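You operate a simulated robot arm through the tools that you are given. There is no shell and no other tool.

The job below is to be done with a simulated two-armed robot. You get a single attempt, and the scene is never put back.

JOB
Pick up the can labelled "OIL" from the top of the work table with one hand, pass it to the other hand and put it on the desk top. Set down upright: can.

The check looks at the end state, three seconds after you hand in, the way a careful person would. Anything else that was tipped, shoved, dropped, spilled or broken makes it a failure.

ROBOT AND FRAMES
Two 7-joint arms with three-finger grippers on one trunk, on a base that moves. Base frame: it is fixed to the floor where the robot stands at the start and does not move with it; the origin is under the middle of the robot, x ahead of it, y to its left, z up; the surface under the hand at the start is at about z = 86. Readings come in cm, degrees, newtons and seconds.
The left shoulder is at the start at [3, 12.4, 108.3], the right one opposite. With the tool pointing down near the work surface each hand reaches from about 10 to 78 cm from the robot's upright axis, wherever it stands, measured 20 degrees to its own side. Places, roughly: desk top (49x15 cm) [-114, 168, 82]. Payload 2.2 kg a hand.
Tool frame (each hand has its own): the origin (TCP) lies between the finger pads and is the grasp point; the fingertips stand 2.8 cm ahead of it; z points along the fingers, y is the line along which they close. The gripper opens to 10.2 cm; its body begins 7.1 cm behind the TCP.
Orientation is told as [roll, pitch, yaw] about the base's x, y, z axes, in that order, counted from this pose: with the fingers straight down and closing along the base's y, the tool's x points along the base's -x, its y along +y and its z along -z.

CONTROLS
- The arms move only by the tool send_rows. It takes "left_moves", "right_moves" or both (then of equal length, played together; a hand with none holds still); each is a list of rows, each an object (a shift or turn left out is 0, a gripper value left out holds the last) with "angular": the turn, a rotation vector about the tool's x, y, z in degrees, a list of three; "offset": the shift along the tool's x, y, z in cm, a list of three; "hand": the opening in per cent of the stroke, from 0 (shut) to 100 (fully open). In form: [{"angular": [rx, ry, rz], "offset": [tx, ty, tz], "hand": hand}, ...]. A call has 1 to 20 rows; each row is the pose to reach, as a shift and turn from the pose commanded when the call began, along the tool's axes at that moment. A row lasts 0.2 s, in which the tool goes at most 5 cm and 8.6 degrees; a call with a longer step from one row to the next is refused whole, and so is a gripper value outside its range. A pose out of reach is approached as far as the arm can. The call stops where the force on the tool passes 40 N (or 10 N more than at its start, if that is more) or the arm is blocked; 0.2 s more then pass. The fingers move at their own pace (about 14.36 cm/s each) and stop on an object; they squeeze with about 41 N. The grip force told is the motor's: it shows also when the fingers shut on nothing. Time passes only in rows, and 0.2 s behind the last, so rows that repeat a pose let the fingers close. It gives the time, the measured TCP pose, the force on the tool (base axes), the opening and the grip force at its end, in the units of the frame above (readings bear some noise), with the torque about the TCP (base axes, N m) and any sound that the robot's microphone picked up.
- Cameras (640 x 400 px; columns grow to the right, rows downward): "scene" is now at [2.47, -1.06, 178.71]; the picture's right is [-0.31, -0.95, 0.00], its down [-0.76, 0.25, -0.59] and it looks along [0.56, -0.18, -0.80] (base axes); focal length 283 px, centre (320, 200). "left" rides on the left gripper at [7.2, 3.8, -8.6] in its tool frame; the picture's right is [-0.46, 0.89, 0.00], its down [-0.60, -0.32, -0.73] and it looks along [-0.65, -0.34, 0.68] (tool axes); focal length 256 px, centre (320, 200). "right" rides on the right gripper at [6.9, 4.4, -8.6] in its tool frame; the picture's right is [-0.53, 0.85, 0.00], its down [-0.58, -0.36, -0.73] and it looks along [-0.62, -0.39, 0.68] (tool axes); focal length 256 px, centre (320, 200). There is no depth. A picture from a camera that has moved, and an enlarged one, comes with that camera's place and axes in the base frame and with its lens. The place of the scene camera against the robot may be out by one fixed shift of up to 2.5 cm in any direction.
- grab_frame(camera): a new picture of that camera. No time passes.
- raise_lower(by): moves the trunk up (or, below 0, down) by that many cm; the arms and the scene camera ride with it, the base frame stays. It gives what a move gives, with no picture.
- roll_base(legs): drives the robot by 1 to 6 legs, each [ahead, left, turn to the left] in cm, cm and degrees, along the robot's own axes; the way and the turn of a leg run together, so that a leg with both is an arc; at most 150 cm and 180 degrees a leg. The arms and the cameras ride along, it lands a little off, and it stops where it bumps. It gives what a move gives.
- turn_head(pan, tilt): turns the head with the scene camera to pan (to the left, within 143 degrees either way) and tilt (down, from -29 to 69), counted from straight ahead of the robot. It gives what a move gives.
- close_up(camera, box): a new picture of the part [left, top, right, bottom] of that camera's present view, enlarged. No time passes.
- sign_off(): hands the job in; it is judged then, once.

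Nothing tells you exact positions but the pictures and the camera data. Unless the task says otherwise, let go and move clear before handing in.

The tools are called after "Call:" by a JSON object that holds its "method" and its "body". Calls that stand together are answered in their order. send_rows: Moves the arms, as the interface text tells. Its arguments: {"type":"object","properties":{"left_moves":{"type":"array","items":{"type":"object","properties":{"angular":{"type":"array","items":{"type":"number"}},"offset":{"type":"array","items":{"type":"number"}},"hand":{"type":"number"}}}},"right_moves":{"type":"array","items":{"type":"object","properties":{"angular":{"type":"array","items":{"type":"number"}},"offset":{"type":"array","items":{"type":"number"}},"hand":{"type":"number"}}}}},"required":[]} The other tools are called the same way: raise_lower (by) moves the trunk up or down; roll_base (legs) drives the base; turn_head (pan, tilt) turns the head that bears the scene camera; grab_frame (camera) takes a picture; close_up (camera, box) takes an enlarged picture of a part of a camera's view; sign_off () hands the job in.

At the start:

```text
time_s: 0.0
left_eef_pos: [49.33, 3.11, 115.65]
left_tcp_rot: [0.0, 0.0, 0.1]
left_contact_force: [-0.6, -1.0, 0.2]
left_moment: [-0.02, 0.01, -0.01]
left_grip_width: 10.21
left_grip_force: 0.1
right_eef_pos: [34.73, -35.3, 114.26]
right_tcp_rot: [0.1, 0.0, 0.0]
right_contact_force: [0.0, -0.5, -0.1]
right_moment: [-0.02, -0.02, 0.04]
right_grip_width: 10.18
right_grip_force: 0.1
trunk travel left (down, up): [-32.5, 21.5]
robot x, y, heading: [0.31, -0.31, -0.4]
head pan, tilt (commanded): [-18.1, 53.5]
```

scene: 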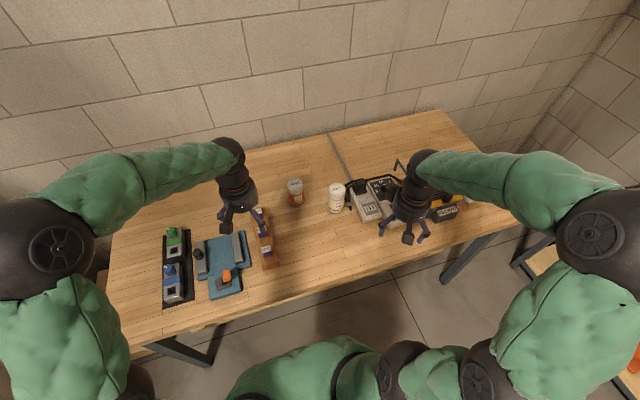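
right: 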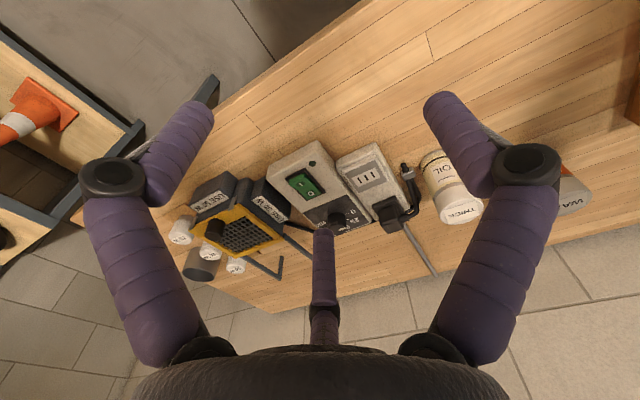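
left: 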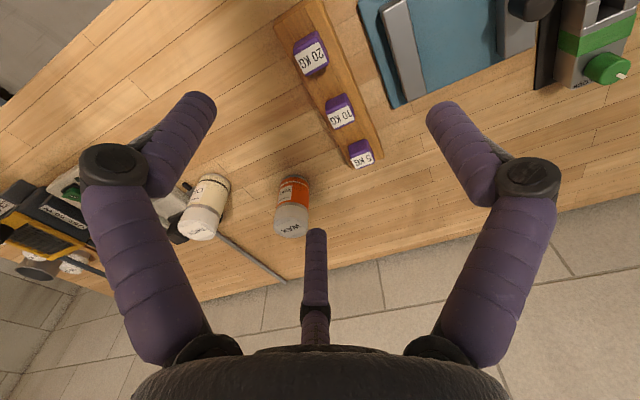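

I see two cans on the work table: an orange/grey one and a white one that seems to say OIL, standing next to a grey power box. I'll look closer before moving anything.

Call:
{"method": "close_up", "body": {"camera": "right", "box": [380, 120, 620, 270]}}

Call:
{"method": "close_up", "body": {"camera": "left", "box": [160, 150, 360, 275]}}

Call:
{"method": "close_up", "body": {"camera": "scene", "box": [260, 150, 480, 270]}}

```text
2.67 times, centred on (500, 195) of right
camera zoom: at [27.71, -30.77, 122.75], right [0.53, 0.85, 0.0], down [0.58, -0.36, 0.73], along [0.62, -0.39, -0.68], focal length 683 px, centre (-160, 213)
```

zoom: 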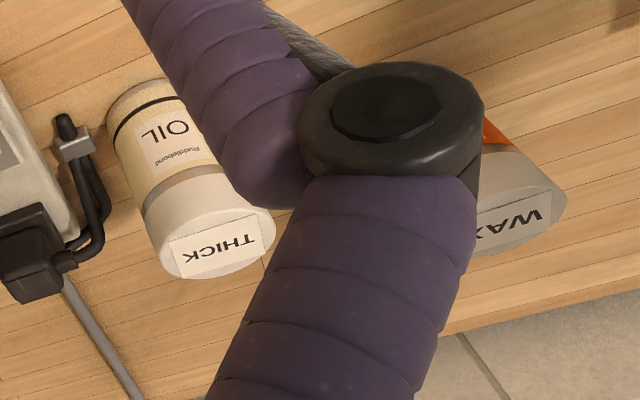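

```text
3.20 times, centred on (260, 212) of left
camera zoom: at [42.11, 7.0, 124.3], right [0.46, 0.89, 0.0], down [0.6, -0.32, 0.73], along [0.65, -0.34, -0.68], focal length 819 px, centre (512, 160)
```

zoom: 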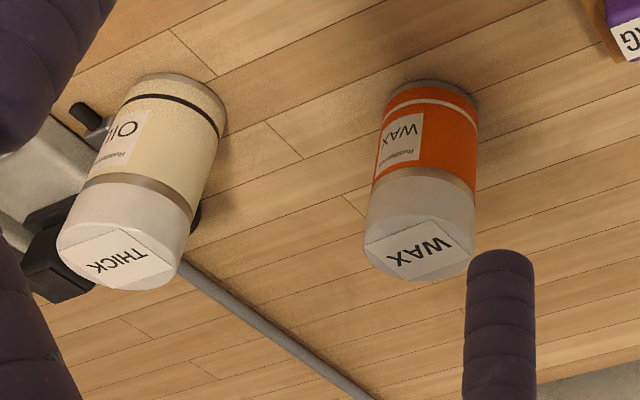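

```text
2.91 times, centred on (370, 210) of scene
camera zoom: at [2.47, -1.06, 178.71], right [-0.31, -0.95, 0.0], down [-0.76, 0.25, -0.59], along [0.56, -0.18, -0.8], focal length 824 px, centre (174, 171)
```

zoom: 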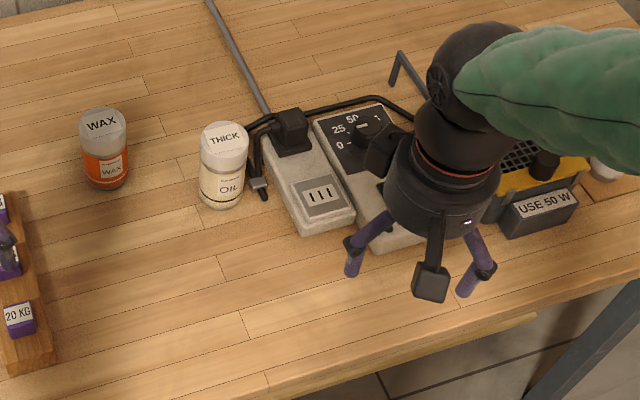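

The OIL can is the cream one, its lid centre near (64, -28, 98), with a power strip just to its right. Next I'll look at the desk, and close both grippers in the air to see how the fingers move.

Call:
{"method": "turn_head", "body": {"pan": 124, "tilt": 28}}

Call:
{"method": "grab_frame", "body": {"camera": "scene"}}

Call:
{"method": "send_rows", "body": {"left_moves": [{"hand": 60}, {"hand": 60}, {"hand": 60}], "right_moves": [{"hand": 60}, {"hand": 60}, {"hand": 60}]}}

Call:
{"method": "grab_frame", "body": {"camera": "left"}}

Call:
{"method": "grab_frame", "body": {"camera": "right"}}

```text
time_s: 2.2
left_eef_pos: [49.24, 3.16, 115.63]
left_tcp_rot: [0.1, 0.0, 0.0]
left_contact_force: [-0.4, 0.7, -0.5]
left_moment: [0.07, -0.03, 0.01]
left_grip_width: 10.23
left_grip_force: 0.0
right_eef_pos: [34.84, -35.26, 114.28]
right_tcp_rot: [0.1, 0.0, 0.0]
right_contact_force: [-0.3, -0.1, 0.0]
right_moment: [0.0, 0.02, 0.0]
right_grip_width: 10.21
right_grip_force: 0.0
trunk travel left (down, up): [-32.5, 21.5]
robot x, y, heading: [0.03, 0.03, 0.1]
head pan, tilt (commanded): [124.0, 28.0]
```

```text
taken
camera scene: at [-9.62, 8.79, 182.44], right [0.83, 0.56, 0.0], down [0.26, -0.39, -0.88], along [-0.49, 0.73, -0.47], focal length 283 px, centre (320, 200)
```

scene: 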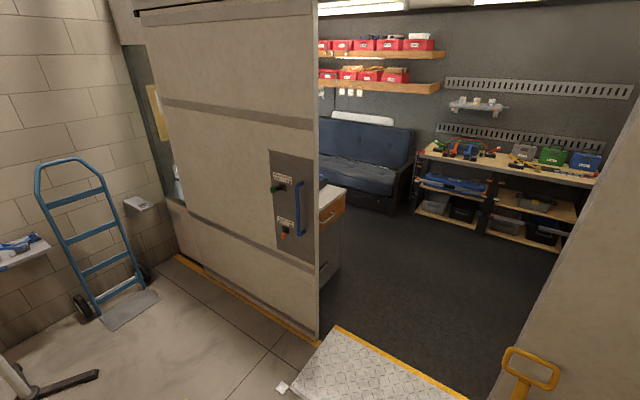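

```text
time_s: 3.0
left_eef_pos: [49.41, 3.22, 115.6]
left_tcp_rot: [-0.1, 0.1, -0.1]
left_contact_force: [0.3, 0.4, 0.0]
left_moment: [0.02, 0.0, 0.0]
left_grip_width: 6.12
left_grip_force: 0.1
right_eef_pos: [34.7, -35.09, 114.17]
right_tcp_rot: [0.0, 0.0, 0.0]
right_contact_force: [-0.1, 0.1, -0.2]
right_moment: [-0.02, 0.01, 0.04]
right_grip_width: 6.14
right_grip_force: 0.1
trunk travel left (down, up): [-32.5, 21.5]
robot x, y, heading: [0.48, -0.26, -0.1]
head pan, tilt (commanded): [124.0, 28.0]
```

```text
taken
camera left: at [42.11, 7.0, 124.3], right [0.46, 0.89, 0.0], down [0.6, -0.32, 0.73], along [0.65, -0.34, -0.68], focal length 256 px, centre (320, 200)
```

left: 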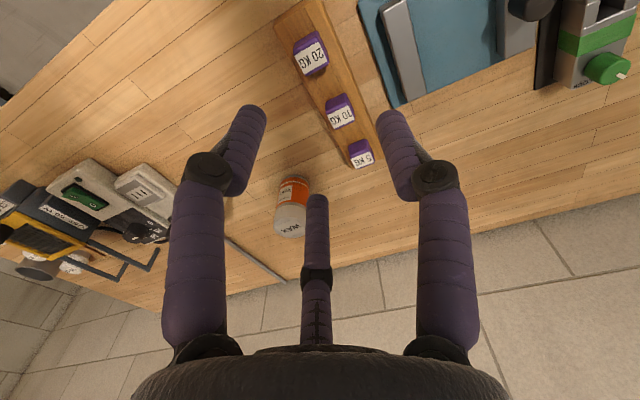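

```text
taken
camera right: at [27.71, -30.77, 122.75], right [0.53, 0.85, 0.0], down [0.58, -0.36, 0.73], along [0.62, -0.39, -0.68], focal length 256 px, centre (320, 200)
```

right: 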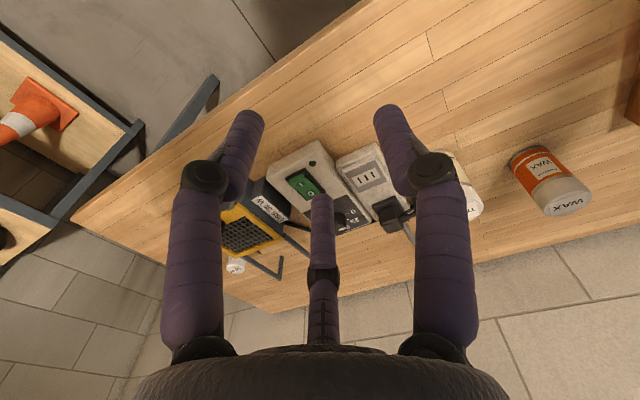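

The desk is through a doorway, beyond the edge of a big sliding door panel (its edge near x≈-80, y≈113), with a metal threshold plate on the floor. I'll survey the doorway and the surroundings before planning the drive.

Call:
{"method": "close_up", "body": {"camera": "scene", "box": [250, 140, 450, 265]}}

Call:
{"method": "turn_head", "body": {"pan": 100, "tilt": 55}}

Call:
{"method": "grab_frame", "body": {"camera": "scene"}}

Call:
{"method": "turn_head", "body": {"pan": 75, "tilt": 25}}

Call:
{"method": "grab_frame", "body": {"camera": "scene"}}

Call:
{"method": "turn_head", "body": {"pan": 143, "tilt": 50}}

Call:
{"method": "grab_frame", "body": {"camera": "scene"}}

Call:
{"method": "turn_head", "body": {"pan": -130, "tilt": 45}}

Call:
{"method": "grab_frame", "body": {"camera": "scene"}}

Call:
{"method": "turn_head", "body": {"pan": 40, "tilt": 45}}

Call:
{"method": "grab_frame", "body": {"camera": "scene"}}

```text
3.20 times, centred on (350, 202) of scene
camera zoom: at [-9.62, 8.79, 182.44], right [0.83, 0.56, 0.0], down [0.26, -0.39, -0.88], along [-0.49, 0.73, -0.47], focal length 906 px, centre (224, 192)
```

zoom: 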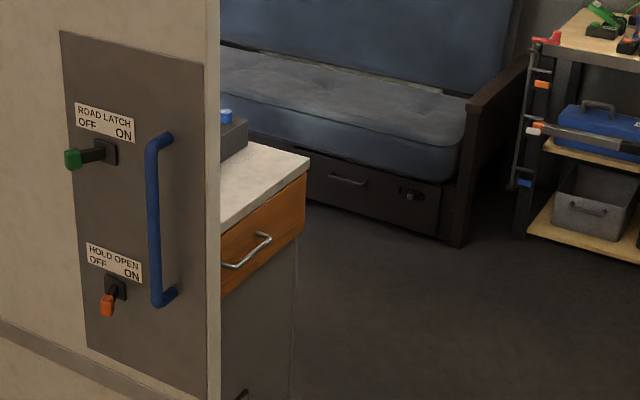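

```text
time_s: 4.0
left_eef_pos: [49.34, 3.13, 115.49]
left_tcp_rot: [0.0, -0.1, 0.0]
left_contact_force: [-0.4, 0.7, -0.1]
left_moment: [0.01, -0.03, -0.01]
left_grip_width: 6.11
left_grip_force: 0.1
right_eef_pos: [34.61, -35.15, 114.24]
right_tcp_rot: [-0.1, 0.0, -0.1]
right_contact_force: [0.3, -0.2, -0.4]
right_moment: [0.01, 0.0, -0.03]
right_grip_width: 6.11
right_grip_force: 0.2
trunk travel left (down, up): [-32.5, 21.5]
robot x, y, heading: [-0.09, 0.18, -0.3]
head pan, tilt (commanded): [100.0, 55.0]
```

```text
taken
camera scene: at [-5.78, 8.34, 178.53], right [0.98, 0.17, 0.0], down [0.14, -0.81, -0.57], along [-0.1, 0.57, -0.82], focal length 283 px, centre (320, 200)
```

scene: 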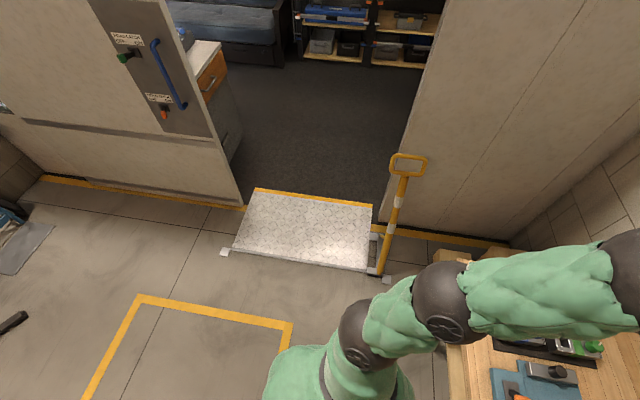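

```text
time_s: 4.9
left_eef_pos: [49.37, 3.22, 115.49]
left_tcp_rot: [0.0, 0.0, 0.0]
left_contact_force: [0.9, 0.0, -0.3]
left_moment: [-0.01, 0.01, 0.04]
left_grip_width: 6.13
left_grip_force: 0.2
right_eef_pos: [34.77, -35.14, 114.21]
right_tcp_rot: [0.0, 0.0, 0.0]
right_contact_force: [0.0, 0.5, -1.0]
right_moment: [-0.03, 0.02, 0.02]
right_grip_width: 6.11
right_grip_force: 0.0
trunk travel left (down, up): [-32.5, 21.5]
robot x, y, heading: [-0.11, 0.05, 0.1]
head pan, tilt (commanded): [75.0, 25.0]
```

```text
taken
camera scene: at [-2.15, 10.13, 182.91], right [0.97, -0.26, 0.0], down [-0.11, -0.41, -0.91], along [0.23, 0.88, -0.42], focal length 283 px, centre (320, 200)
```

scene: 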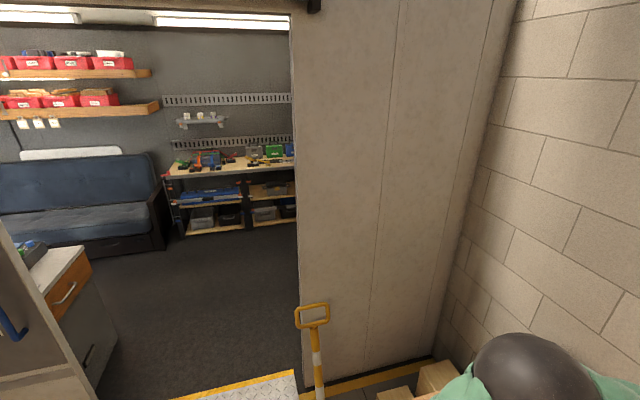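

```text
time_s: 6.3
left_eef_pos: [49.28, 3.26, 115.53]
left_tcp_rot: [0.0, 0.0, 0.0]
left_contact_force: [-0.3, 0.3, 0.0]
left_moment: [0.0, 0.04, 0.0]
left_grip_width: 6.13
left_grip_force: 0.0
right_eef_pos: [34.64, -35.16, 114.08]
right_tcp_rot: [0.0, 0.0, 0.0]
right_contact_force: [-0.8, -0.1, 0.6]
right_moment: [0.03, 0.01, 0.01]
right_grip_width: 6.11
right_grip_force: 0.0
trunk travel left (down, up): [-32.5, 21.5]
robot x, y, heading: [-0.1, -0.07, -0.1]
head pan, tilt (commanded): [143.0, 50.0]
```

```text
taken
camera scene: at [-10.67, 5.87, 179.18], right [0.6, 0.8, 0.0], down [0.61, -0.46, -0.64], along [-0.51, 0.39, -0.77], focal length 283 px, centre (320, 200)
```

scene: 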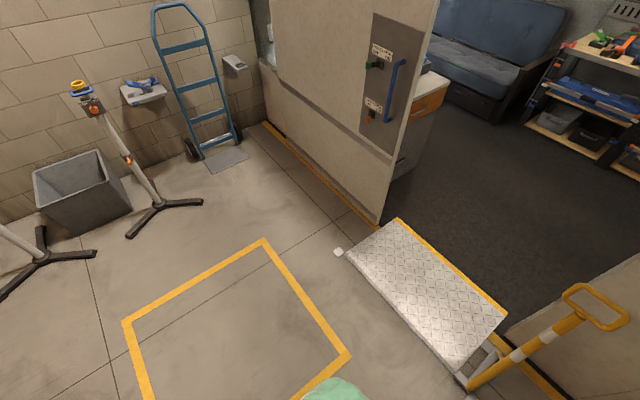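

```text
time_s: 10.1
left_eef_pos: [49.33, 3.23, 115.48]
left_tcp_rot: [0.0, 0.1, 0.0]
left_contact_force: [-1.1, 1.0, 0.5]
left_moment: [0.01, -0.01, -0.03]
left_grip_width: 6.14
left_grip_force: 0.1
right_eef_pos: [34.69, -35.25, 114.12]
right_tcp_rot: [0.0, -0.1, -0.1]
right_contact_force: [0.3, -0.1, -0.1]
right_moment: [0.01, 0.0, 0.02]
right_grip_width: 6.12
right_grip_force: 0.1
trunk travel left (down, up): [-32.5, 21.5]
robot x, y, heading: [0.03, -0.19, 0.1]
head pan, tilt (commanded): [-130.0, 45.0]
```

```text
taken
camera scene: at [-9.75, -5.0, 179.86], right [-0.77, 0.64, 0.0], down [0.45, 0.54, -0.71], along [-0.45, -0.54, -0.71], focal length 283 px, centre (320, 200)
```

scene: 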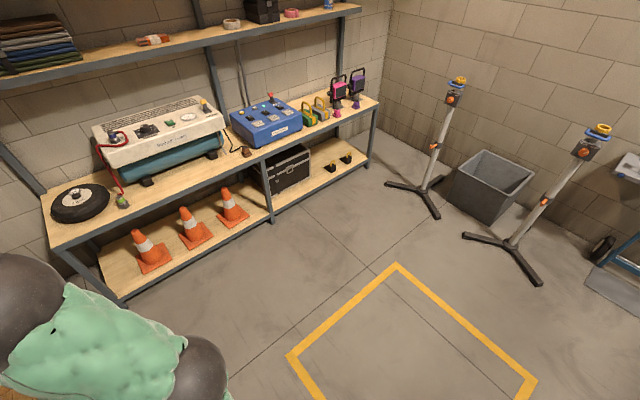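

```text
time_s: 12.7
left_eef_pos: [49.27, 3.22, 115.6]
left_tcp_rot: [0.0, 0.0, 0.0]
left_contact_force: [0.2, 0.0, -0.5]
left_moment: [0.0, -0.03, -0.02]
left_grip_width: 6.1
left_grip_force: 0.0
right_eef_pos: [34.66, -35.06, 114.07]
right_tcp_rot: [0.1, -0.1, 0.0]
right_contact_force: [-0.5, -0.6, -0.8]
right_moment: [-0.02, 0.02, 0.0]
right_grip_width: 6.11
right_grip_force: 0.1
trunk travel left (down, up): [-32.5, 21.5]
robot x, y, heading: [0.01, -0.01, -0.3]
head pan, tilt (commanded): [40.0, 45.0]
```

```text
taken
camera scene: at [1.71, 6.45, 179.86], right [0.64, -0.77, 0.0], down [-0.54, -0.45, -0.71], along [0.54, 0.45, -0.71], focal length 283 px, centre (320, 200)
```

scene: 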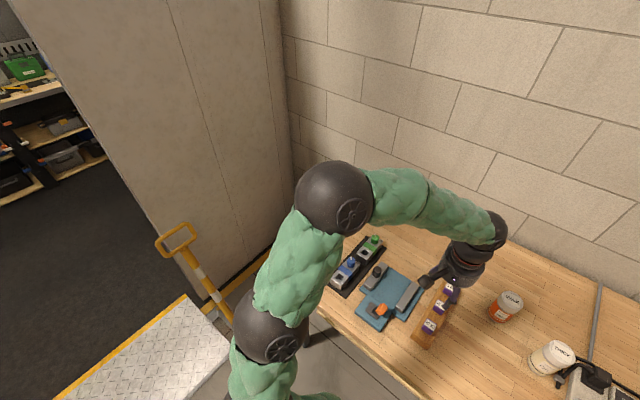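

The can is within right-hand reach. The plan is to pick it top-down with the right hand, back away from the table, pass it to the left hand in a horizontal side grasp, drive through the doorway, and set it on the desk from its front edge. First I move the right hand, open, to hover above the can.

Call:
{"method": "turn_head", "body": {"pan": -18, "tilt": 50}}

Call:
{"method": "send_rows", "body": {"right_moves": [{"offset": [-4.2, 1.0, -0.5], "hand": 100}, {"offset": [-8.4, 2.0, -0.5], "hand": 100}, {"offset": [-12.6, 3.0, -0.5], "hand": 100}, {"offset": [-16.8, 4.0, -0.5], "hand": 100}, {"offset": [-21.0, 5.0, -0.5], "hand": 100}, {"offset": [-25.2, 6.0, -0.5], "hand": 100}, {"offset": [-29.4, 7.0, -0.5], "hand": 100}, {"offset": [-29.4, 7.0, -0.5], "hand": 100}]}}

Call:
{"method": "grab_frame", "body": {"camera": "right"}}

Call:
{"method": "grab_frame", "body": {"camera": "scene"}}

Call:
{"method": "grab_frame", "body": {"camera": "left"}}

```text
time_s: 13.9
left_eef_pos: [49.35, 3.14, 115.57]
left_tcp_rot: [0.1, -0.1, 0.0]
left_contact_force: [0.0, 0.6, 0.0]
left_moment: [0.01, 0.0, 0.01]
left_grip_width: 6.14
left_grip_force: 0.1
right_eef_pos: [34.62, -35.14, 114.19]
right_tcp_rot: [0.0, 0.0, -0.1]
right_contact_force: [0.8, -0.1, -0.2]
right_moment: [-0.01, 0.02, -0.01]
right_grip_width: 6.12
right_grip_force: 0.1
trunk travel left (down, up): [-32.5, 21.5]
robot x, y, heading: [0.07, -0.08, -0.0]
head pan, tilt (commanded): [-18.0, 50.0]
```

```text
time_s: 15.7
left_eef_pos: [49.13, 3.18, 115.6]
left_tcp_rot: [0.0, 0.1, 0.0]
left_contact_force: [-0.9, -0.9, 0.6]
left_moment: [0.0, -0.07, -0.02]
left_grip_width: 6.15
left_grip_force: 0.2
right_eef_pos: [63.67, -28.32, 114.77]
right_tcp_rot: [0.0, -0.1, 0.0]
right_contact_force: [0.3, -0.3, 0.5]
right_moment: [-0.02, -0.04, 0.01]
right_grip_width: 10.2
right_grip_force: 0.1
trunk travel left (down, up): [-32.5, 21.5]
robot x, y, heading: [0.37, 0.2, -0.1]
head pan, tilt (commanded): [-18.0, 50.0]
```

```text
taken
camera right: at [56.75, -23.89, 123.41], right [0.53, 0.85, 0.0], down [0.58, -0.36, 0.73], along [0.62, -0.39, -0.68], focal length 256 px, centre (320, 200)
```

right: 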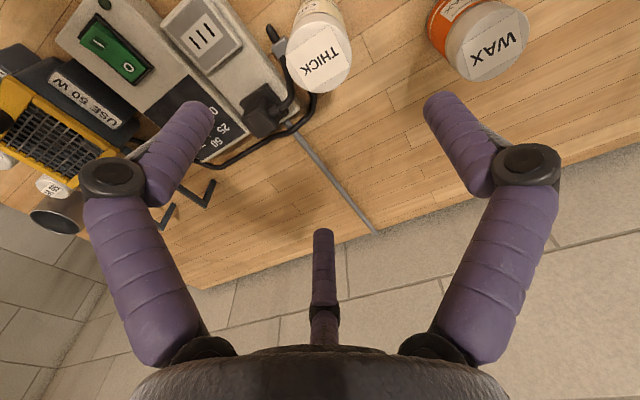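

```text
taken
camera scene: at [2.65, -1.19, 179.18], right [-0.31, -0.95, 0.0], down [-0.73, 0.24, -0.64], along [0.61, -0.2, -0.77], focal length 283 px, centre (320, 200)
```

scene: 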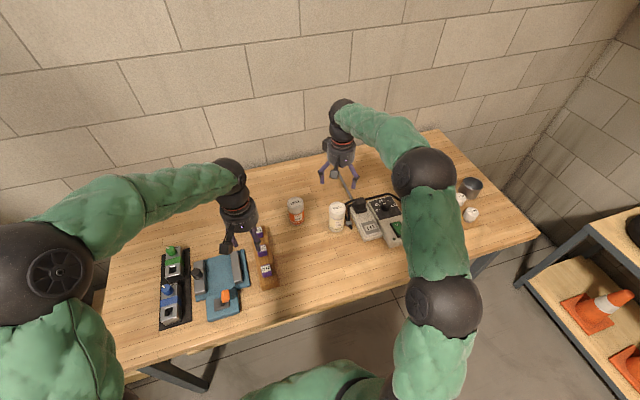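

```text
taken
camera left: at [42.0, 6.97, 124.34], right [0.46, 0.89, 0.0], down [0.6, -0.32, 0.73], along [0.65, -0.34, -0.68], focal length 256 px, centre (320, 200)
```

left: 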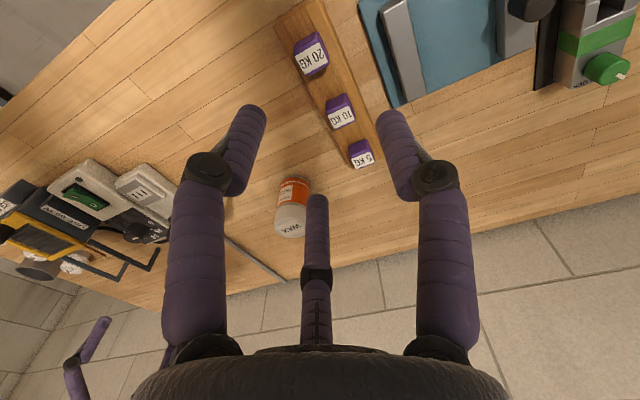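

The lid of the OIL can sits almost directly under the right hand. I'll zoom in to measure the lid centre and diameter precisely.

Call:
{"method": "close_up", "body": {"camera": "right", "box": [256, 0, 384, 80]}}

Call:
{"method": "close_up", "body": {"camera": "scene", "box": [280, 140, 440, 240]}}

```text
5.00 times, centred on (320, 40) of right
camera zoom: at [56.75, -23.89, 123.41], right [0.53, 0.85, 0.0], down [0.58, -0.36, 0.73], along [0.62, -0.39, -0.68], focal length 1280 px, centre (320, 1000)
```

zoom: 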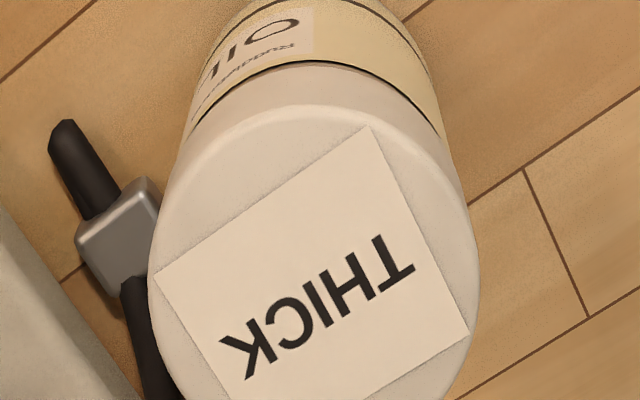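

```text
4.00 times, centred on (360, 190) of scene
camera zoom: at [2.65, -1.19, 179.18], right [-0.31, -0.95, 0.0], down [-0.73, 0.24, -0.64], along [0.61, -0.2, -0.77], focal length 1133 px, centre (160, 240)
```

zoom: 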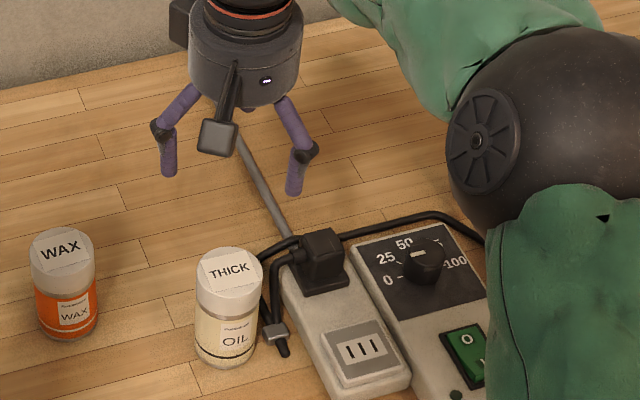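

The lid centre is about (63.7, -28.4), about 6.1 cm across, and the hand is aligned with it. I'll descend so the fingertips overlap the upper ~4 cm of the can.

Call:
{"method": "send_rows", "body": {"right_moves": [{"offset": [-0.1, 0, 4.4], "hand": 100}, {"offset": [-0.1, 0, 8.8], "hand": 100}, {"offset": [-0.1, 0, 12.5], "hand": 100}, {"offset": [-0.1, 0, 15.5], "hand": 100}, {"offset": [-0.1, 0, 17.5], "hand": 100}, {"offset": [-0.1, 0, 17.5], "hand": 100}]}}

Call:
{"method": "grab_frame", "body": {"camera": "right"}}

Call:
{"method": "close_up", "body": {"camera": "scene", "box": [280, 140, 440, 240]}}

Call:
{"method": "close_up", "body": {"camera": "left", "box": [0, 100, 320, 300]}}

```text
time_s: 17.1
left_eef_pos: [49.42, 3.17, 115.62]
left_tcp_rot: [0.1, -0.1, 0.0]
left_contact_force: [0.6, 0.4, 0.7]
left_moment: [0.01, -0.02, -0.02]
left_grip_width: 6.13
left_grip_force: 0.0
right_eef_pos: [64.02, -28.17, 97.26]
right_tcp_rot: [0.0, 0.0, -0.1]
right_contact_force: [-0.1, 0.4, 0.4]
right_moment: [0.01, 0.0, 0.01]
right_grip_width: 10.2
right_grip_force: 0.0
trunk travel left (down, up): [-32.5, 21.5]
robot x, y, heading: [0.15, 0.21, -0.0]
head pan, tilt (commanded): [-18.0, 50.0]
```

```text
taken
camera right: at [57.07, -23.72, 105.83], right [0.53, 0.85, 0.0], down [0.58, -0.36, 0.73], along [0.62, -0.39, -0.68], focal length 256 px, centre (320, 200)
```

right: 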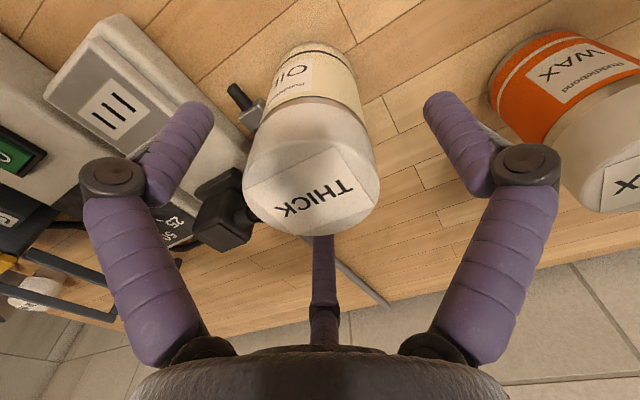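

```text
4.00 times, centred on (360, 190) of scene
camera zoom: at [2.78, -1.15, 179.17], right [-0.31, -0.95, 0.0], down [-0.73, 0.24, -0.64], along [0.61, -0.2, -0.77], focal length 1133 px, centre (160, 240)
```

zoom: 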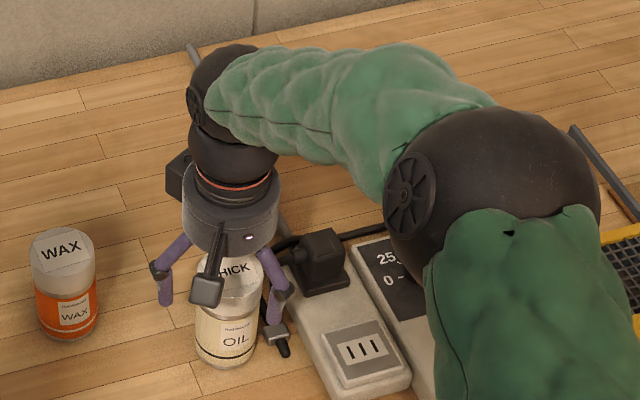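

```text
2.00 times, centred on (160, 200) of left
camera zoom: at [42.09, 7.0, 124.31], right [0.46, 0.89, 0.0], down [0.6, -0.32, 0.73], along [0.65, -0.34, -0.68], focal length 512 px, centre (640, 200)
```

zoom: 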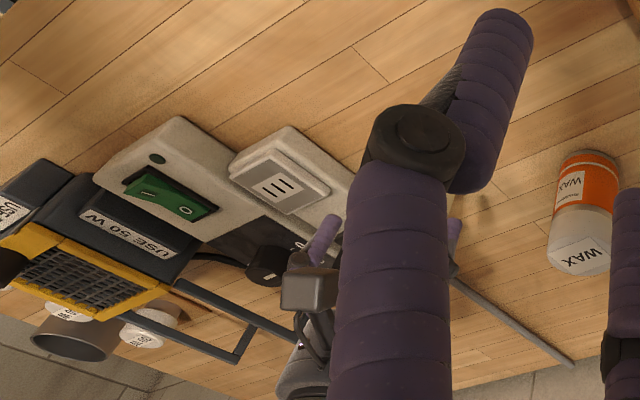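

The fingers straddle the lid with clearance all round; the can is about 0.3 cm nearer than the TCP. I'll nudge back slightly and close the right gripper.

Call:
{"method": "send_rows", "body": {"right_moves": [{"offset": [0.3, 0, 0], "hand": 100}, {"offset": [0.3, 0, 0], "hand": 80}, {"offset": [0.3, 0, 0], "hand": 65}, {"offset": [0.3, 0, 0], "hand": 40}, {"offset": [0.3, 0, 0], "hand": 20}, {"offset": [0.3, 0, 0], "hand": 0}, {"offset": [0.3, 0, 0], "hand": 0}, {"offset": [0.3, 0, 0], "hand": 0}]}}

Call:
{"method": "grab_frame", "body": {"camera": "right"}}

Call:
{"method": "close_up", "body": {"camera": "scene", "box": [280, 140, 440, 240]}}

```text
time_s: 18.9
left_eef_pos: [49.28, 3.26, 115.58]
left_tcp_rot: [0.0, 0.1, 0.1]
left_contact_force: [-0.6, -0.4, -0.1]
left_moment: [0.02, 0.0, 0.0]
left_grip_width: 6.11
left_grip_force: 0.1
right_eef_pos: [63.86, -28.17, 97.39]
right_tcp_rot: [0.1, -0.1, 0.0]
right_contact_force: [2.8, -2.0, 5.0]
right_moment: [-0.09, -0.14, -0.02]
right_grip_width: 6.04
right_grip_force: 40.5
trunk travel left (down, up): [-32.5, 21.5]
robot x, y, heading: [0.12, -0.07, -0.1]
head pan, tilt (commanded): [-18.0, 50.0]
```

```text
taken
camera right: at [56.82, -23.75, 105.86], right [0.53, 0.85, 0.0], down [0.58, -0.36, 0.73], along [0.62, -0.39, -0.68], focal length 256 px, centre (320, 200)
```

right: 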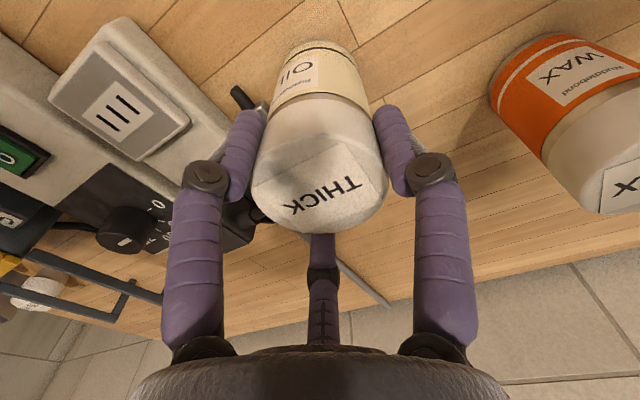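

```text
4.00 times, centred on (360, 190) of scene
camera zoom: at [2.8, -1.16, 179.17], right [-0.31, -0.95, 0.0], down [-0.73, 0.24, -0.64], along [0.61, -0.2, -0.77], focal length 1133 px, centre (160, 240)
```

zoom: 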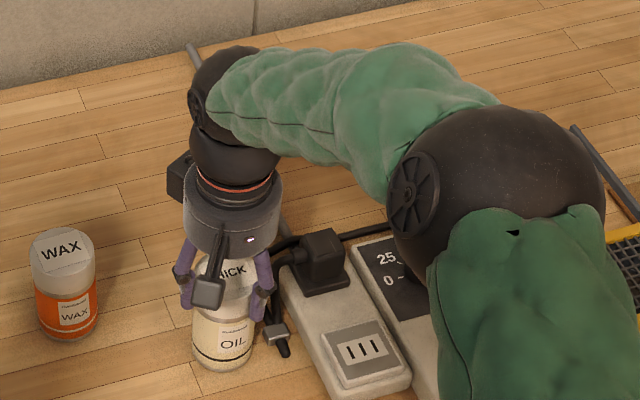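

The can is gripped (6.0 cm, 40 N). I'll lift it straight up about 18 cm.

Call:
{"method": "send_rows", "body": {"right_moves": [{"offset": [0, 0, -1]}, {"offset": [0, 0, -2.5]}, {"offset": [0, 0, -5]}, {"offset": [0, 0, -8]}, {"offset": [0, 0, -11]}, {"offset": [0, 0, -14]}, {"offset": [0, 0, -17]}, {"offset": [0, 0, -18]}, {"offset": [0, 0, -18]}]}}

Call:
{"method": "grab_frame", "body": {"camera": "right"}}

Call:
{"method": "grab_frame", "body": {"camera": "scene"}}

```text
time_s: 20.9
left_eef_pos: [49.38, 3.21, 115.55]
left_tcp_rot: [0.0, -0.1, 0.0]
left_contact_force: [-0.4, -1.0, -0.5]
left_moment: [0.01, -0.01, 0.01]
left_grip_width: 6.11
left_grip_force: 0.0
right_eef_pos: [63.89, -28.23, 115.16]
right_tcp_rot: [0.0, 0.0, 0.0]
right_contact_force: [0.2, 0.0, -4.6]
right_moment: [-0.01, -0.02, -0.03]
right_grip_width: 6.03
right_grip_force: 41.2
trunk travel left (down, up): [-32.5, 21.5]
robot x, y, heading: [-0.15, 0.01, 0.0]
head pan, tilt (commanded): [-18.0, 50.0]
```

```text
taken
camera right: at [56.97, -23.79, 123.68], right [0.53, 0.85, 0.0], down [0.58, -0.36, 0.73], along [0.62, -0.39, -0.68], focal length 256 px, centre (320, 200)
```

right: 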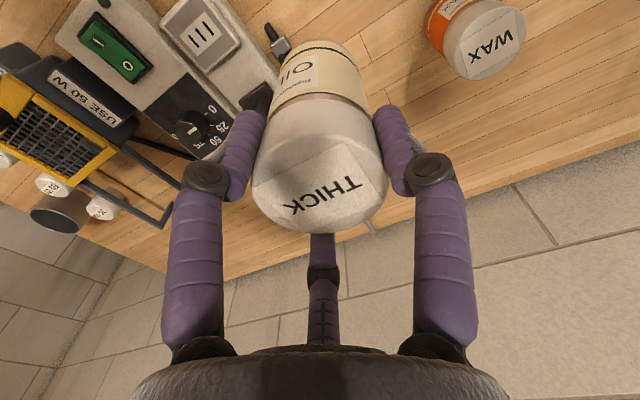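

```text
taken
camera scene: at [2.86, -1.17, 179.17], right [-0.31, -0.95, 0.0], down [-0.73, 0.24, -0.64], along [0.61, -0.2, -0.77], focal length 283 px, centre (320, 200)
```

scene: 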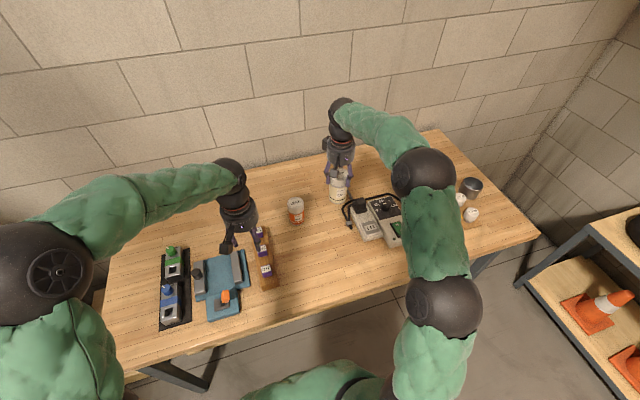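

The can is up and held steady (about 4.6 N). Next I'll back the robot away from the table so the handover happens over clear floor.

Call:
{"method": "roll_base", "body": {"legs": [[-55, 0, 0]]}}

Call:
{"method": "grab_frame", "body": {"camera": "scene"}}

Call:
{"method": "grab_frame", "body": {"camera": "right"}}

```text
time_s: 24.1
left_eef_pos: [-4.99, 2.99, 115.62]
left_tcp_rot: [0.0, 0.0, -0.2]
left_contact_force: [-0.3, -0.5, 0.7]
left_moment: [0.02, -0.01, 0.02]
left_grip_width: 6.14
left_grip_force: 0.0
right_eef_pos: [9.52, -28.35, 115.18]
right_tcp_rot: [0.0, 0.0, -0.3]
right_contact_force: [-0.2, 0.6, -3.3]
right_moment: [0.0, 0.02, -0.02]
right_grip_width: 6.05
right_grip_force: 40.2
trunk travel left (down, up): [-32.5, 21.5]
robot x, y, heading: [-54.29, -0.21, -0.2]
head pan, tilt (commanded): [-18.0, 50.0]
```

```text
taken
camera scene: at [-51.54, -1.05, 179.17], right [-0.31, -0.95, 0.0], down [-0.73, 0.24, -0.64], along [0.61, -0.2, -0.77], focal length 283 px, centre (320, 200)
```

scene: 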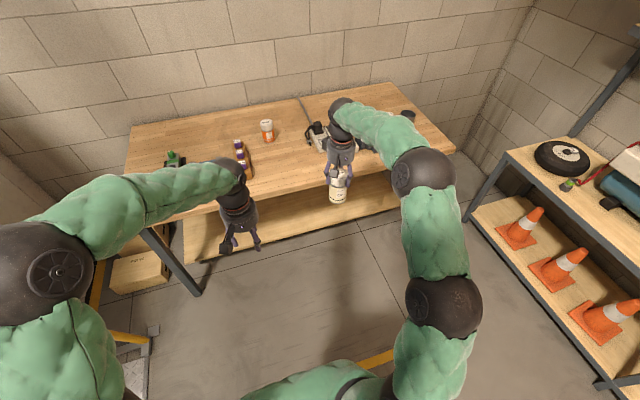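

```text
taken
camera right: at [2.49, -23.94, 123.67], right [0.54, 0.84, 0.0], down [0.57, -0.37, 0.73], along [0.62, -0.39, -0.68], focal length 256 px, centre (320, 200)
```

right: 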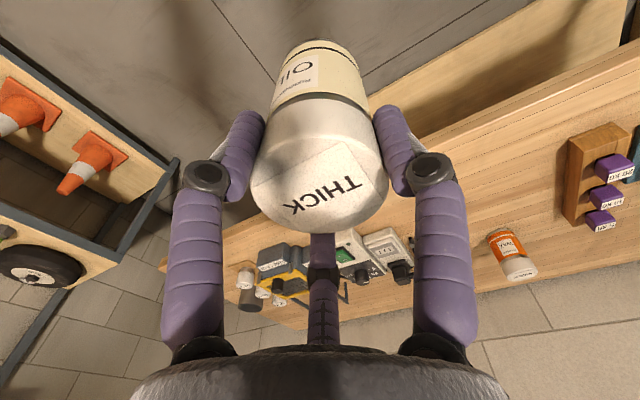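

The robot is clear of the table. For the pass I want the left hand horizontal, pointing ahead, with its camera on top, so I'll first move it left while turning it about its own axis.

Call:
{"method": "send_rows", "body": {"left_moves": [{"angular": [0, 0, 8.5], "offset": [0, 2, 0], "hand": 100}, {"angular": [0, 0, 17], "offset": [0, 4, 0]}, {"angular": [0, 0, 25.5], "offset": [0, 6, 0]}, {"angular": [0, 0, 34], "offset": [0, 8, 0]}, {"angular": [0, 0, 42.5], "offset": [0, 10, 0]}, {"angular": [0, 0, 51], "offset": [0, 12, 0]}, {"angular": [0, 0, 59.5], "offset": [0, 12, 0]}, {"angular": [0, 0, 68], "offset": [0, 12, 0]}, {"angular": [0, 0, 76.5], "offset": [0, 12, 0]}, {"angular": [0, 0, 85], "offset": [0, 12, 0]}, {"angular": [0, 0, 90], "offset": [0, 12, 0]}]}}

Call:
{"method": "grab_frame", "body": {"camera": "scene"}}

```text
time_s: 26.5
left_eef_pos: [-4.93, 14.97, 115.71]
left_tcp_rot: [-0.1, 0.1, -90.4]
left_contact_force: [-0.2, -0.3, -0.7]
left_moment: [0.03, -0.03, 0.01]
left_grip_width: 10.18
left_grip_force: 0.1
right_eef_pos: [9.33, -28.43, 115.06]
right_tcp_rot: [0.0, 0.1, -0.3]
right_contact_force: [0.0, -0.7, -3.1]
right_moment: [-0.01, -0.02, 0.02]
right_grip_width: 6.01
right_grip_force: 40.8
trunk travel left (down, up): [-32.5, 21.5]
robot x, y, heading: [-54.55, 0.26, -0.3]
head pan, tilt (commanded): [-18.0, 50.0]
```

```text
taken
camera scene: at [-51.47, -1.04, 179.17], right [-0.31, -0.95, 0.0], down [-0.73, 0.24, -0.64], along [0.61, -0.2, -0.77], focal length 283 px, centre (320, 200)
```

scene: 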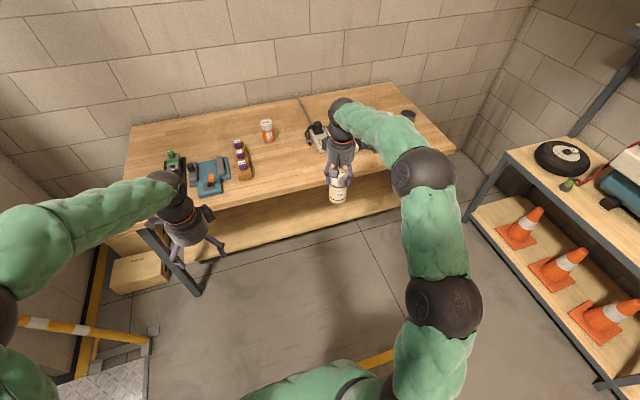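

The wrist follows well. I'll continue turning the left hand another 90 degrees.

Call:
{"method": "send_rows", "body": {"left_moves": [{"angular": [0, 0, 8.5]}, {"angular": [0, 0, 17]}, {"angular": [0, 0, 25.5]}, {"angular": [0, 0, 34]}, {"angular": [0, 0, 42.5]}, {"angular": [0, 0, 51]}, {"angular": [0, 0, 59.5]}, {"angular": [0, 0, 68]}, {"angular": [0, 0, 76.5]}, {"angular": [0, 0, 85]}, {"angular": [0, 0, 89.7]}], "right_moves": [{"angular": [0, 0, 8.5]}, {"angular": [0, 0, 17]}, {"angular": [0, 0, 25.5]}, {"angular": [0, 0, 34]}, {"angular": [0, 0, 42.5]}, {"angular": [0, 0, 51]}, {"angular": [0, 0, 59.5]}, {"angular": [0, 0, 60]}, {"angular": [0, 0, 60]}, {"angular": [0, 0, 60]}, {"angular": [0, 0, 60]}]}}

Call:
{"method": "grab_frame", "body": {"camera": "scene"}}

```text
time_s: 28.9
left_eef_pos: [-4.93, 15.06, 115.54]
left_tcp_rot: [-0.1, 0.0, 179.9]
left_contact_force: [0.6, 0.7, 0.1]
left_moment: [0.01, -0.01, 0.0]
left_grip_width: 10.17
left_grip_force: 0.2
right_eef_pos: [9.53, -28.43, 115.13]
right_tcp_rot: [0.0, 0.1, -60.3]
right_contact_force: [-0.1, -0.3, -3.5]
right_moment: [-0.03, -0.01, 0.0]
right_grip_width: 6.07
right_grip_force: 40.9
trunk travel left (down, up): [-32.5, 21.5]
robot x, y, heading: [-54.07, 0.48, -0.4]
head pan, tilt (commanded): [-18.0, 50.0]
```

```text
taken
camera scene: at [-51.46, -1.04, 179.17], right [-0.31, -0.95, 0.0], down [-0.73, 0.24, -0.64], along [0.61, -0.2, -0.77], focal length 283 px, centre (320, 200)
```

scene: 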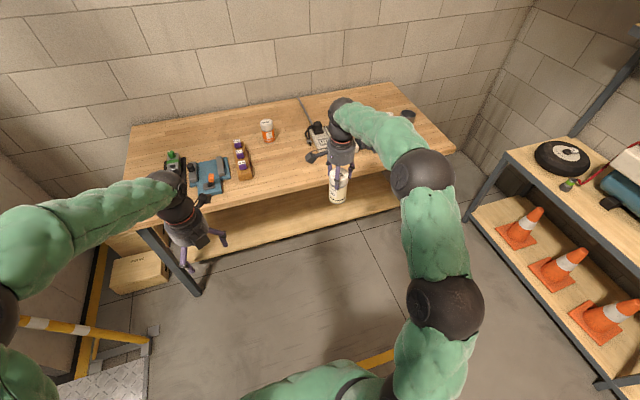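

Now I'll pitch the left hand from pointing down to pointing straight ahead, moving slightly forward as it turns.

Call:
{"method": "send_rows", "body": {"left_moves": [{"angular": [0, 8.5, 0], "offset": [1, 0, 0]}, {"angular": [0, 17, 0], "offset": [2, 0, 0]}, {"angular": [0, 25.5, 0], "offset": [3, 0, 0]}, {"angular": [0, 34, 0], "offset": [4, 0, 0]}, {"angular": [0, 42.5, 0], "offset": [5, 0, 0]}, {"angular": [0, 51, 0], "offset": [6, 0, 0]}, {"angular": [0, 59.5, 0], "offset": [7, 0, 0]}, {"angular": [0, 68, 0], "offset": [8, 0, 0]}, {"angular": [0, 76.5, 0], "offset": [9, 0, 0]}, {"angular": [0, 85, 0], "offset": [10, 0, 0]}, {"angular": [0, 90, 0], "offset": [10, 0, 0]}, {"angular": [0, 90, 0], "offset": [10, 0, 0]}]}}

Call:
{"method": "grab_frame", "body": {"camera": "scene"}}

Call:
{"method": "grab_frame", "body": {"camera": "left"}}

Call:
{"method": "grab_frame", "body": {"camera": "right"}}

```text
time_s: 31.5
left_eef_pos: [4.63, 9.99, 118.42]
left_tcp_rot: [0.0, 89.0, -177.9]
left_contact_force: [0.2, 0.1, -0.1]
left_moment: [-0.01, 0.01, 0.01]
left_grip_width: 10.18
left_grip_force: 0.1
left hand out of reach, approached as far as the arm can: row 9, 10, 11, 12
right_eef_pos: [9.48, -28.38, 115.05]
right_tcp_rot: [0.0, 0.0, -60.3]
right_contact_force: [-0.4, 0.3, -3.6]
right_moment: [0.02, -0.02, 0.01]
right_grip_width: 6.06
right_grip_force: 40.6
trunk travel left (down, up): [-32.5, 21.5]
robot x, y, heading: [-54.08, 0.15, -0.3]
head pan, tilt (commanded): [-18.0, 50.0]
```

```text
taken
camera scene: at [-51.49, -1.06, 179.17], right [-0.31, -0.95, 0.0], down [-0.73, 0.24, -0.64], along [0.61, -0.2, -0.77], focal length 283 px, centre (320, 200)
```

scene: 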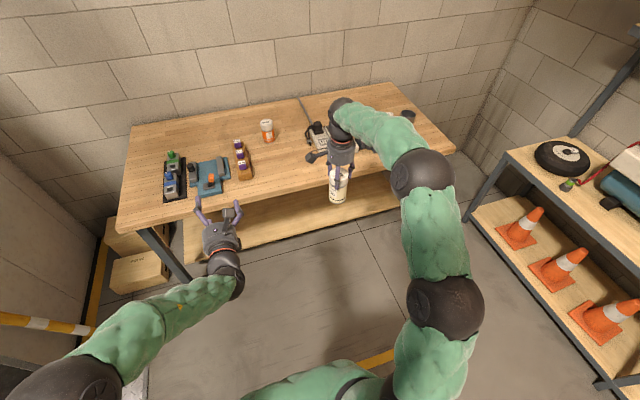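

```text
taken
camera left: at [-3.71, 5.95, 125.81], right [0.02, -0.89, -0.46], down [-0.75, 0.29, -0.59], along [0.66, 0.36, -0.66], focal length 256 px, centre (320, 200)
```

left: 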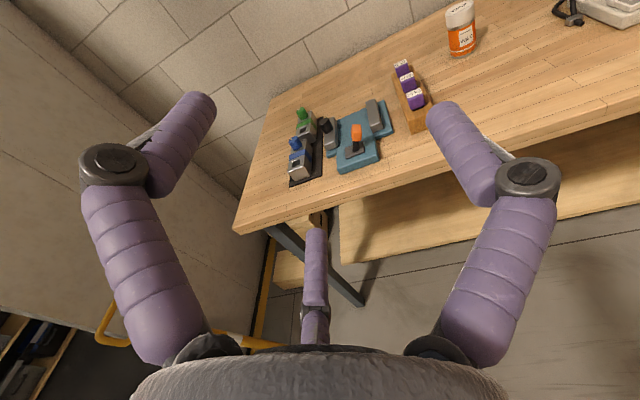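

```text
taken
camera right: at [9.82, -20.17, 123.66], right [1.0, -0.04, 0.0], down [-0.03, -0.68, 0.73], along [-0.03, -0.73, -0.68], focal length 256 px, centre (320, 200)
```

right: 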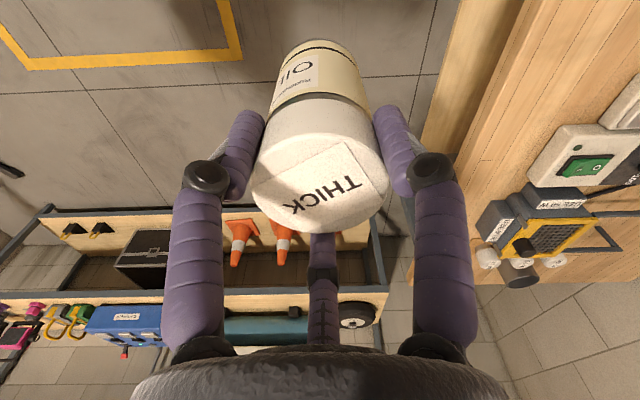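

The left hand is nearly horizontal, but the arm couldn't quite hold the commanded spot. I'll try reaching a bit further forward and see whether it settles.

Call:
{"method": "send_rows", "body": {"left_moves": [{"offset": [0, 0, 3]}, {"offset": [0, 0, 6]}, {"offset": [0, 0, 6]}]}}

```text
time_s: 32.3
left_eef_pos: [4.61, 10.07, 118.26]
left_tcp_rot: [-1.1, 88.9, -179.1]
left_contact_force: [0.8, 0.5, 0.6]
left_moment: [0.01, 0.02, -0.03]
left_grip_width: 10.22
left_grip_force: 0.0
left hand out of reach, approached as far as the arm can: row 1, 2, 3
right_eef_pos: [9.61, -28.35, 115.09]
right_tcp_rot: [0.0, 0.0, -60.3]
right_contact_force: [-0.5, -0.2, -4.6]
right_moment: [0.02, 0.02, 0.01]
right_grip_width: 6.04
right_grip_force: 41.0
trunk travel left (down, up): [-32.5, 21.5]
robot x, y, heading: [-54.2, 0.17, -0.2]
head pan, tilt (commanded): [-18.0, 50.0]
```

It's stuck against some limit in that direction. I'll probe sideways to learn which way the arm can move in this orientation.

Call:
{"method": "send_rows", "body": {"left_moves": [{"offset": [0, -4, 0]}, {"offset": [0, -8, 0]}, {"offset": [0, -8, 0]}]}}

Call:
{"method": "turn_head", "body": {"pan": 30, "tilt": 50}}

Call:
{"method": "grab_frame", "body": {"camera": "scene"}}

```text
time_s: 33.1
left_eef_pos: [4.11, 12.51, 121.78]
left_tcp_rot: [-2.9, 88.5, 179.4]
left_contact_force: [1.4, 0.3, -1.4]
left_moment: [-0.02, -0.01, 0.01]
left_grip_width: 10.21
left_grip_force: 0.1
left hand out of reach, approached as far as the arm can: row 1, 2, 3
right_eef_pos: [9.51, -28.47, 115.05]
right_tcp_rot: [-0.1, 0.0, -60.3]
right_contact_force: [0.8, 0.0, -4.2]
right_moment: [0.0, 0.01, 0.0]
right_grip_width: 6.06
right_grip_force: 41.2
trunk travel left (down, up): [-32.5, 21.5]
robot x, y, heading: [-53.52, 0.02, -0.4]
head pan, tilt (commanded): [-18.0, 50.0]
```

```text
time_s: 34.2
left_eef_pos: [3.95, 12.45, 121.77]
left_tcp_rot: [-1.2, 88.6, -178.8]
left_contact_force: [-0.7, -0.2, 0.3]
left_moment: [-0.03, 0.01, 0.02]
left_grip_width: 10.17
left_grip_force: 0.1
right_eef_pos: [9.56, -28.46, 115.13]
right_tcp_rot: [0.0, 0.0, -60.3]
right_contact_force: [1.2, 1.3, -4.1]
right_moment: [-0.01, 0.01, 0.03]
right_grip_width: 6.02
right_grip_force: 40.7
trunk travel left (down, up): [-32.5, 21.5]
robot x, y, heading: [-54.27, 0.37, -0.3]
head pan, tilt (commanded): [30.0, 50.0]
```

```text
taken
camera scene: at [-52.1, 5.19, 179.17], right [0.49, -0.87, 0.0], down [-0.67, -0.38, -0.64], along [0.56, 0.32, -0.77], focal length 283 px, centre (320, 200)
```

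scene: 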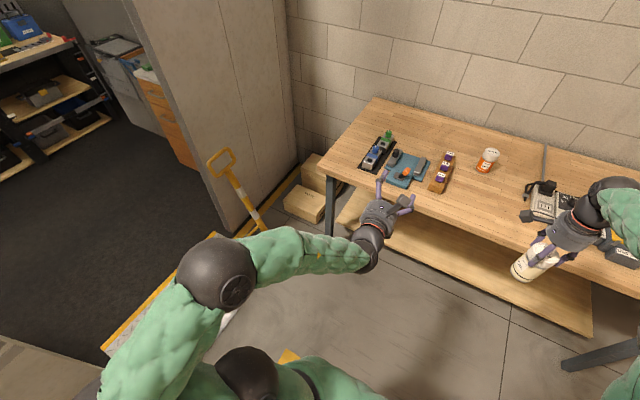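

The elbow is well out to the left and the wrist seems to be at a roll limit after the 180° turn. I'll unwind the tool roll a little to test that.

Call:
{"method": "send_rows", "body": {"left_moves": [{"angular": [0, 0, -8]}, {"angular": [0, 0, -16]}, {"angular": [0, 0, -24]}, {"angular": [0, 0, -32]}, {"angular": [0, 0, -40]}, {"angular": [0, 0, -40]}]}}

Call:
{"method": "grab_frame", "body": {"camera": "scene"}}

```text
time_s: 35.6
left_eef_pos: [3.92, 10.7, 122.68]
left_tcp_rot: [89.4, 49.9, -89.9]
left_contact_force: [0.0, 0.1, -0.6]
left_moment: [0.01, -0.02, -0.02]
left_grip_width: 10.22
left_grip_force: 0.0
left hand out of reach, approached as far as the arm can: row 1, 2, 3, 4, 5, 6
right_eef_pos: [9.41, -28.22, 114.98]
right_tcp_rot: [-0.1, 0.0, -60.4]
right_contact_force: [-0.8, 0.5, -5.0]
right_moment: [0.02, 0.01, 0.01]
right_grip_width: 6.04
right_grip_force: 41.2
trunk travel left (down, up): [-32.5, 21.5]
robot x, y, heading: [-54.22, -0.12, -0.2]
head pan, tilt (commanded): [30.0, 50.0]
```

```text
taken
camera scene: at [-52.08, 5.19, 179.17], right [0.5, -0.87, 0.0], down [-0.67, -0.38, -0.64], along [0.56, 0.32, -0.77], focal length 283 px, centre (320, 200)
```

scene: 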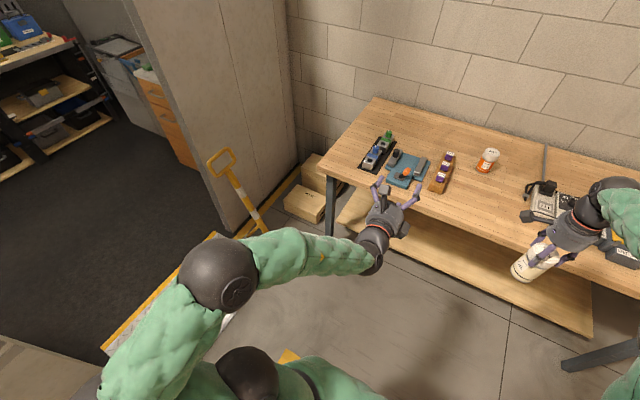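

Tool roll is free, so the limit is elsewhere, probably in the wrist bend. Pointing the hand forward-right, in line with the forearm, should suit the arm better, so I'll roll back and then yaw it to the right.

Call:
{"method": "send_rows", "body": {"left_moves": [{"angular": [0, 0, 8]}, {"angular": [0, 0, 16]}, {"angular": [0, 0, 24]}, {"angular": [0, 0, 32]}, {"angular": [0, 0, 40]}, {"angular": [0, 0, 40]}]}}

Call:
{"method": "send_rows", "body": {"left_moves": [{"angular": [-8, 0, 0]}, {"angular": [-16, 0, 0]}, {"angular": [-24, 0, 0]}, {"angular": [-32, 0, 0]}, {"angular": [-40, 0, 0]}, {"angular": [-45, 0, 0]}, {"angular": [-45, 0, 0]}]}}

Call:
{"method": "grab_frame", "body": {"camera": "scene"}}

```text
time_s: 37.0
left_eef_pos: [3.92, 10.39, 122.76]
left_tcp_rot: [-21.4, 89.8, 159.0]
left_contact_force: [-0.1, 0.1, -0.7]
left_moment: [0.03, 0.04, -0.02]
left_grip_width: 10.21
left_grip_force: 0.0
right_eef_pos: [9.47, -28.38, 115.17]
right_tcp_rot: [0.0, 0.0, -60.4]
right_contact_force: [1.1, 0.2, -3.7]
right_moment: [-0.02, -0.01, 0.04]
right_grip_width: 6.05
right_grip_force: 41.2
trunk travel left (down, up): [-32.5, 21.5]
robot x, y, heading: [-54.54, 0.04, -0.3]
head pan, tilt (commanded): [30.0, 50.0]
```

```text
time_s: 38.6
left_eef_pos: [-15.89, -5.68, 137.08]
left_tcp_rot: [-2.8, 86.6, 138.0]
left_contact_force: [0.4, 0.6, 0.6]
left_moment: [0.0, 0.02, -0.02]
left_grip_width: 10.2
left_grip_force: 0.1
left hand out of reach, approached as far as the arm can: row 1, 2, 3, 4, 5, 6, 7
right_eef_pos: [9.59, -28.49, 115.1]
right_tcp_rot: [-0.1, 0.2, -60.4]
right_contact_force: [0.2, -0.3, -4.5]
right_moment: [-0.01, -0.01, 0.03]
right_grip_width: 6.05
right_grip_force: 40.7
trunk travel left (down, up): [-32.5, 21.5]
robot x, y, heading: [-54.46, 0.25, -0.2]
head pan, tilt (commanded): [30.0, 50.0]
```

```text
taken
camera scene: at [-51.99, 5.09, 179.17], right [0.5, -0.87, 0.0], down [-0.67, -0.38, -0.64], along [0.56, 0.32, -0.77], focal length 283 px, centre (320, 200)
```

scene: 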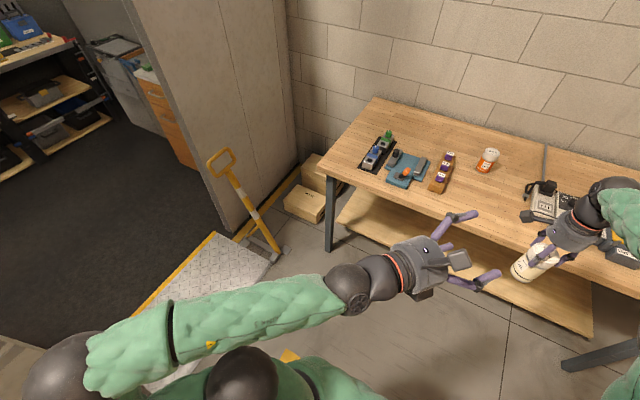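

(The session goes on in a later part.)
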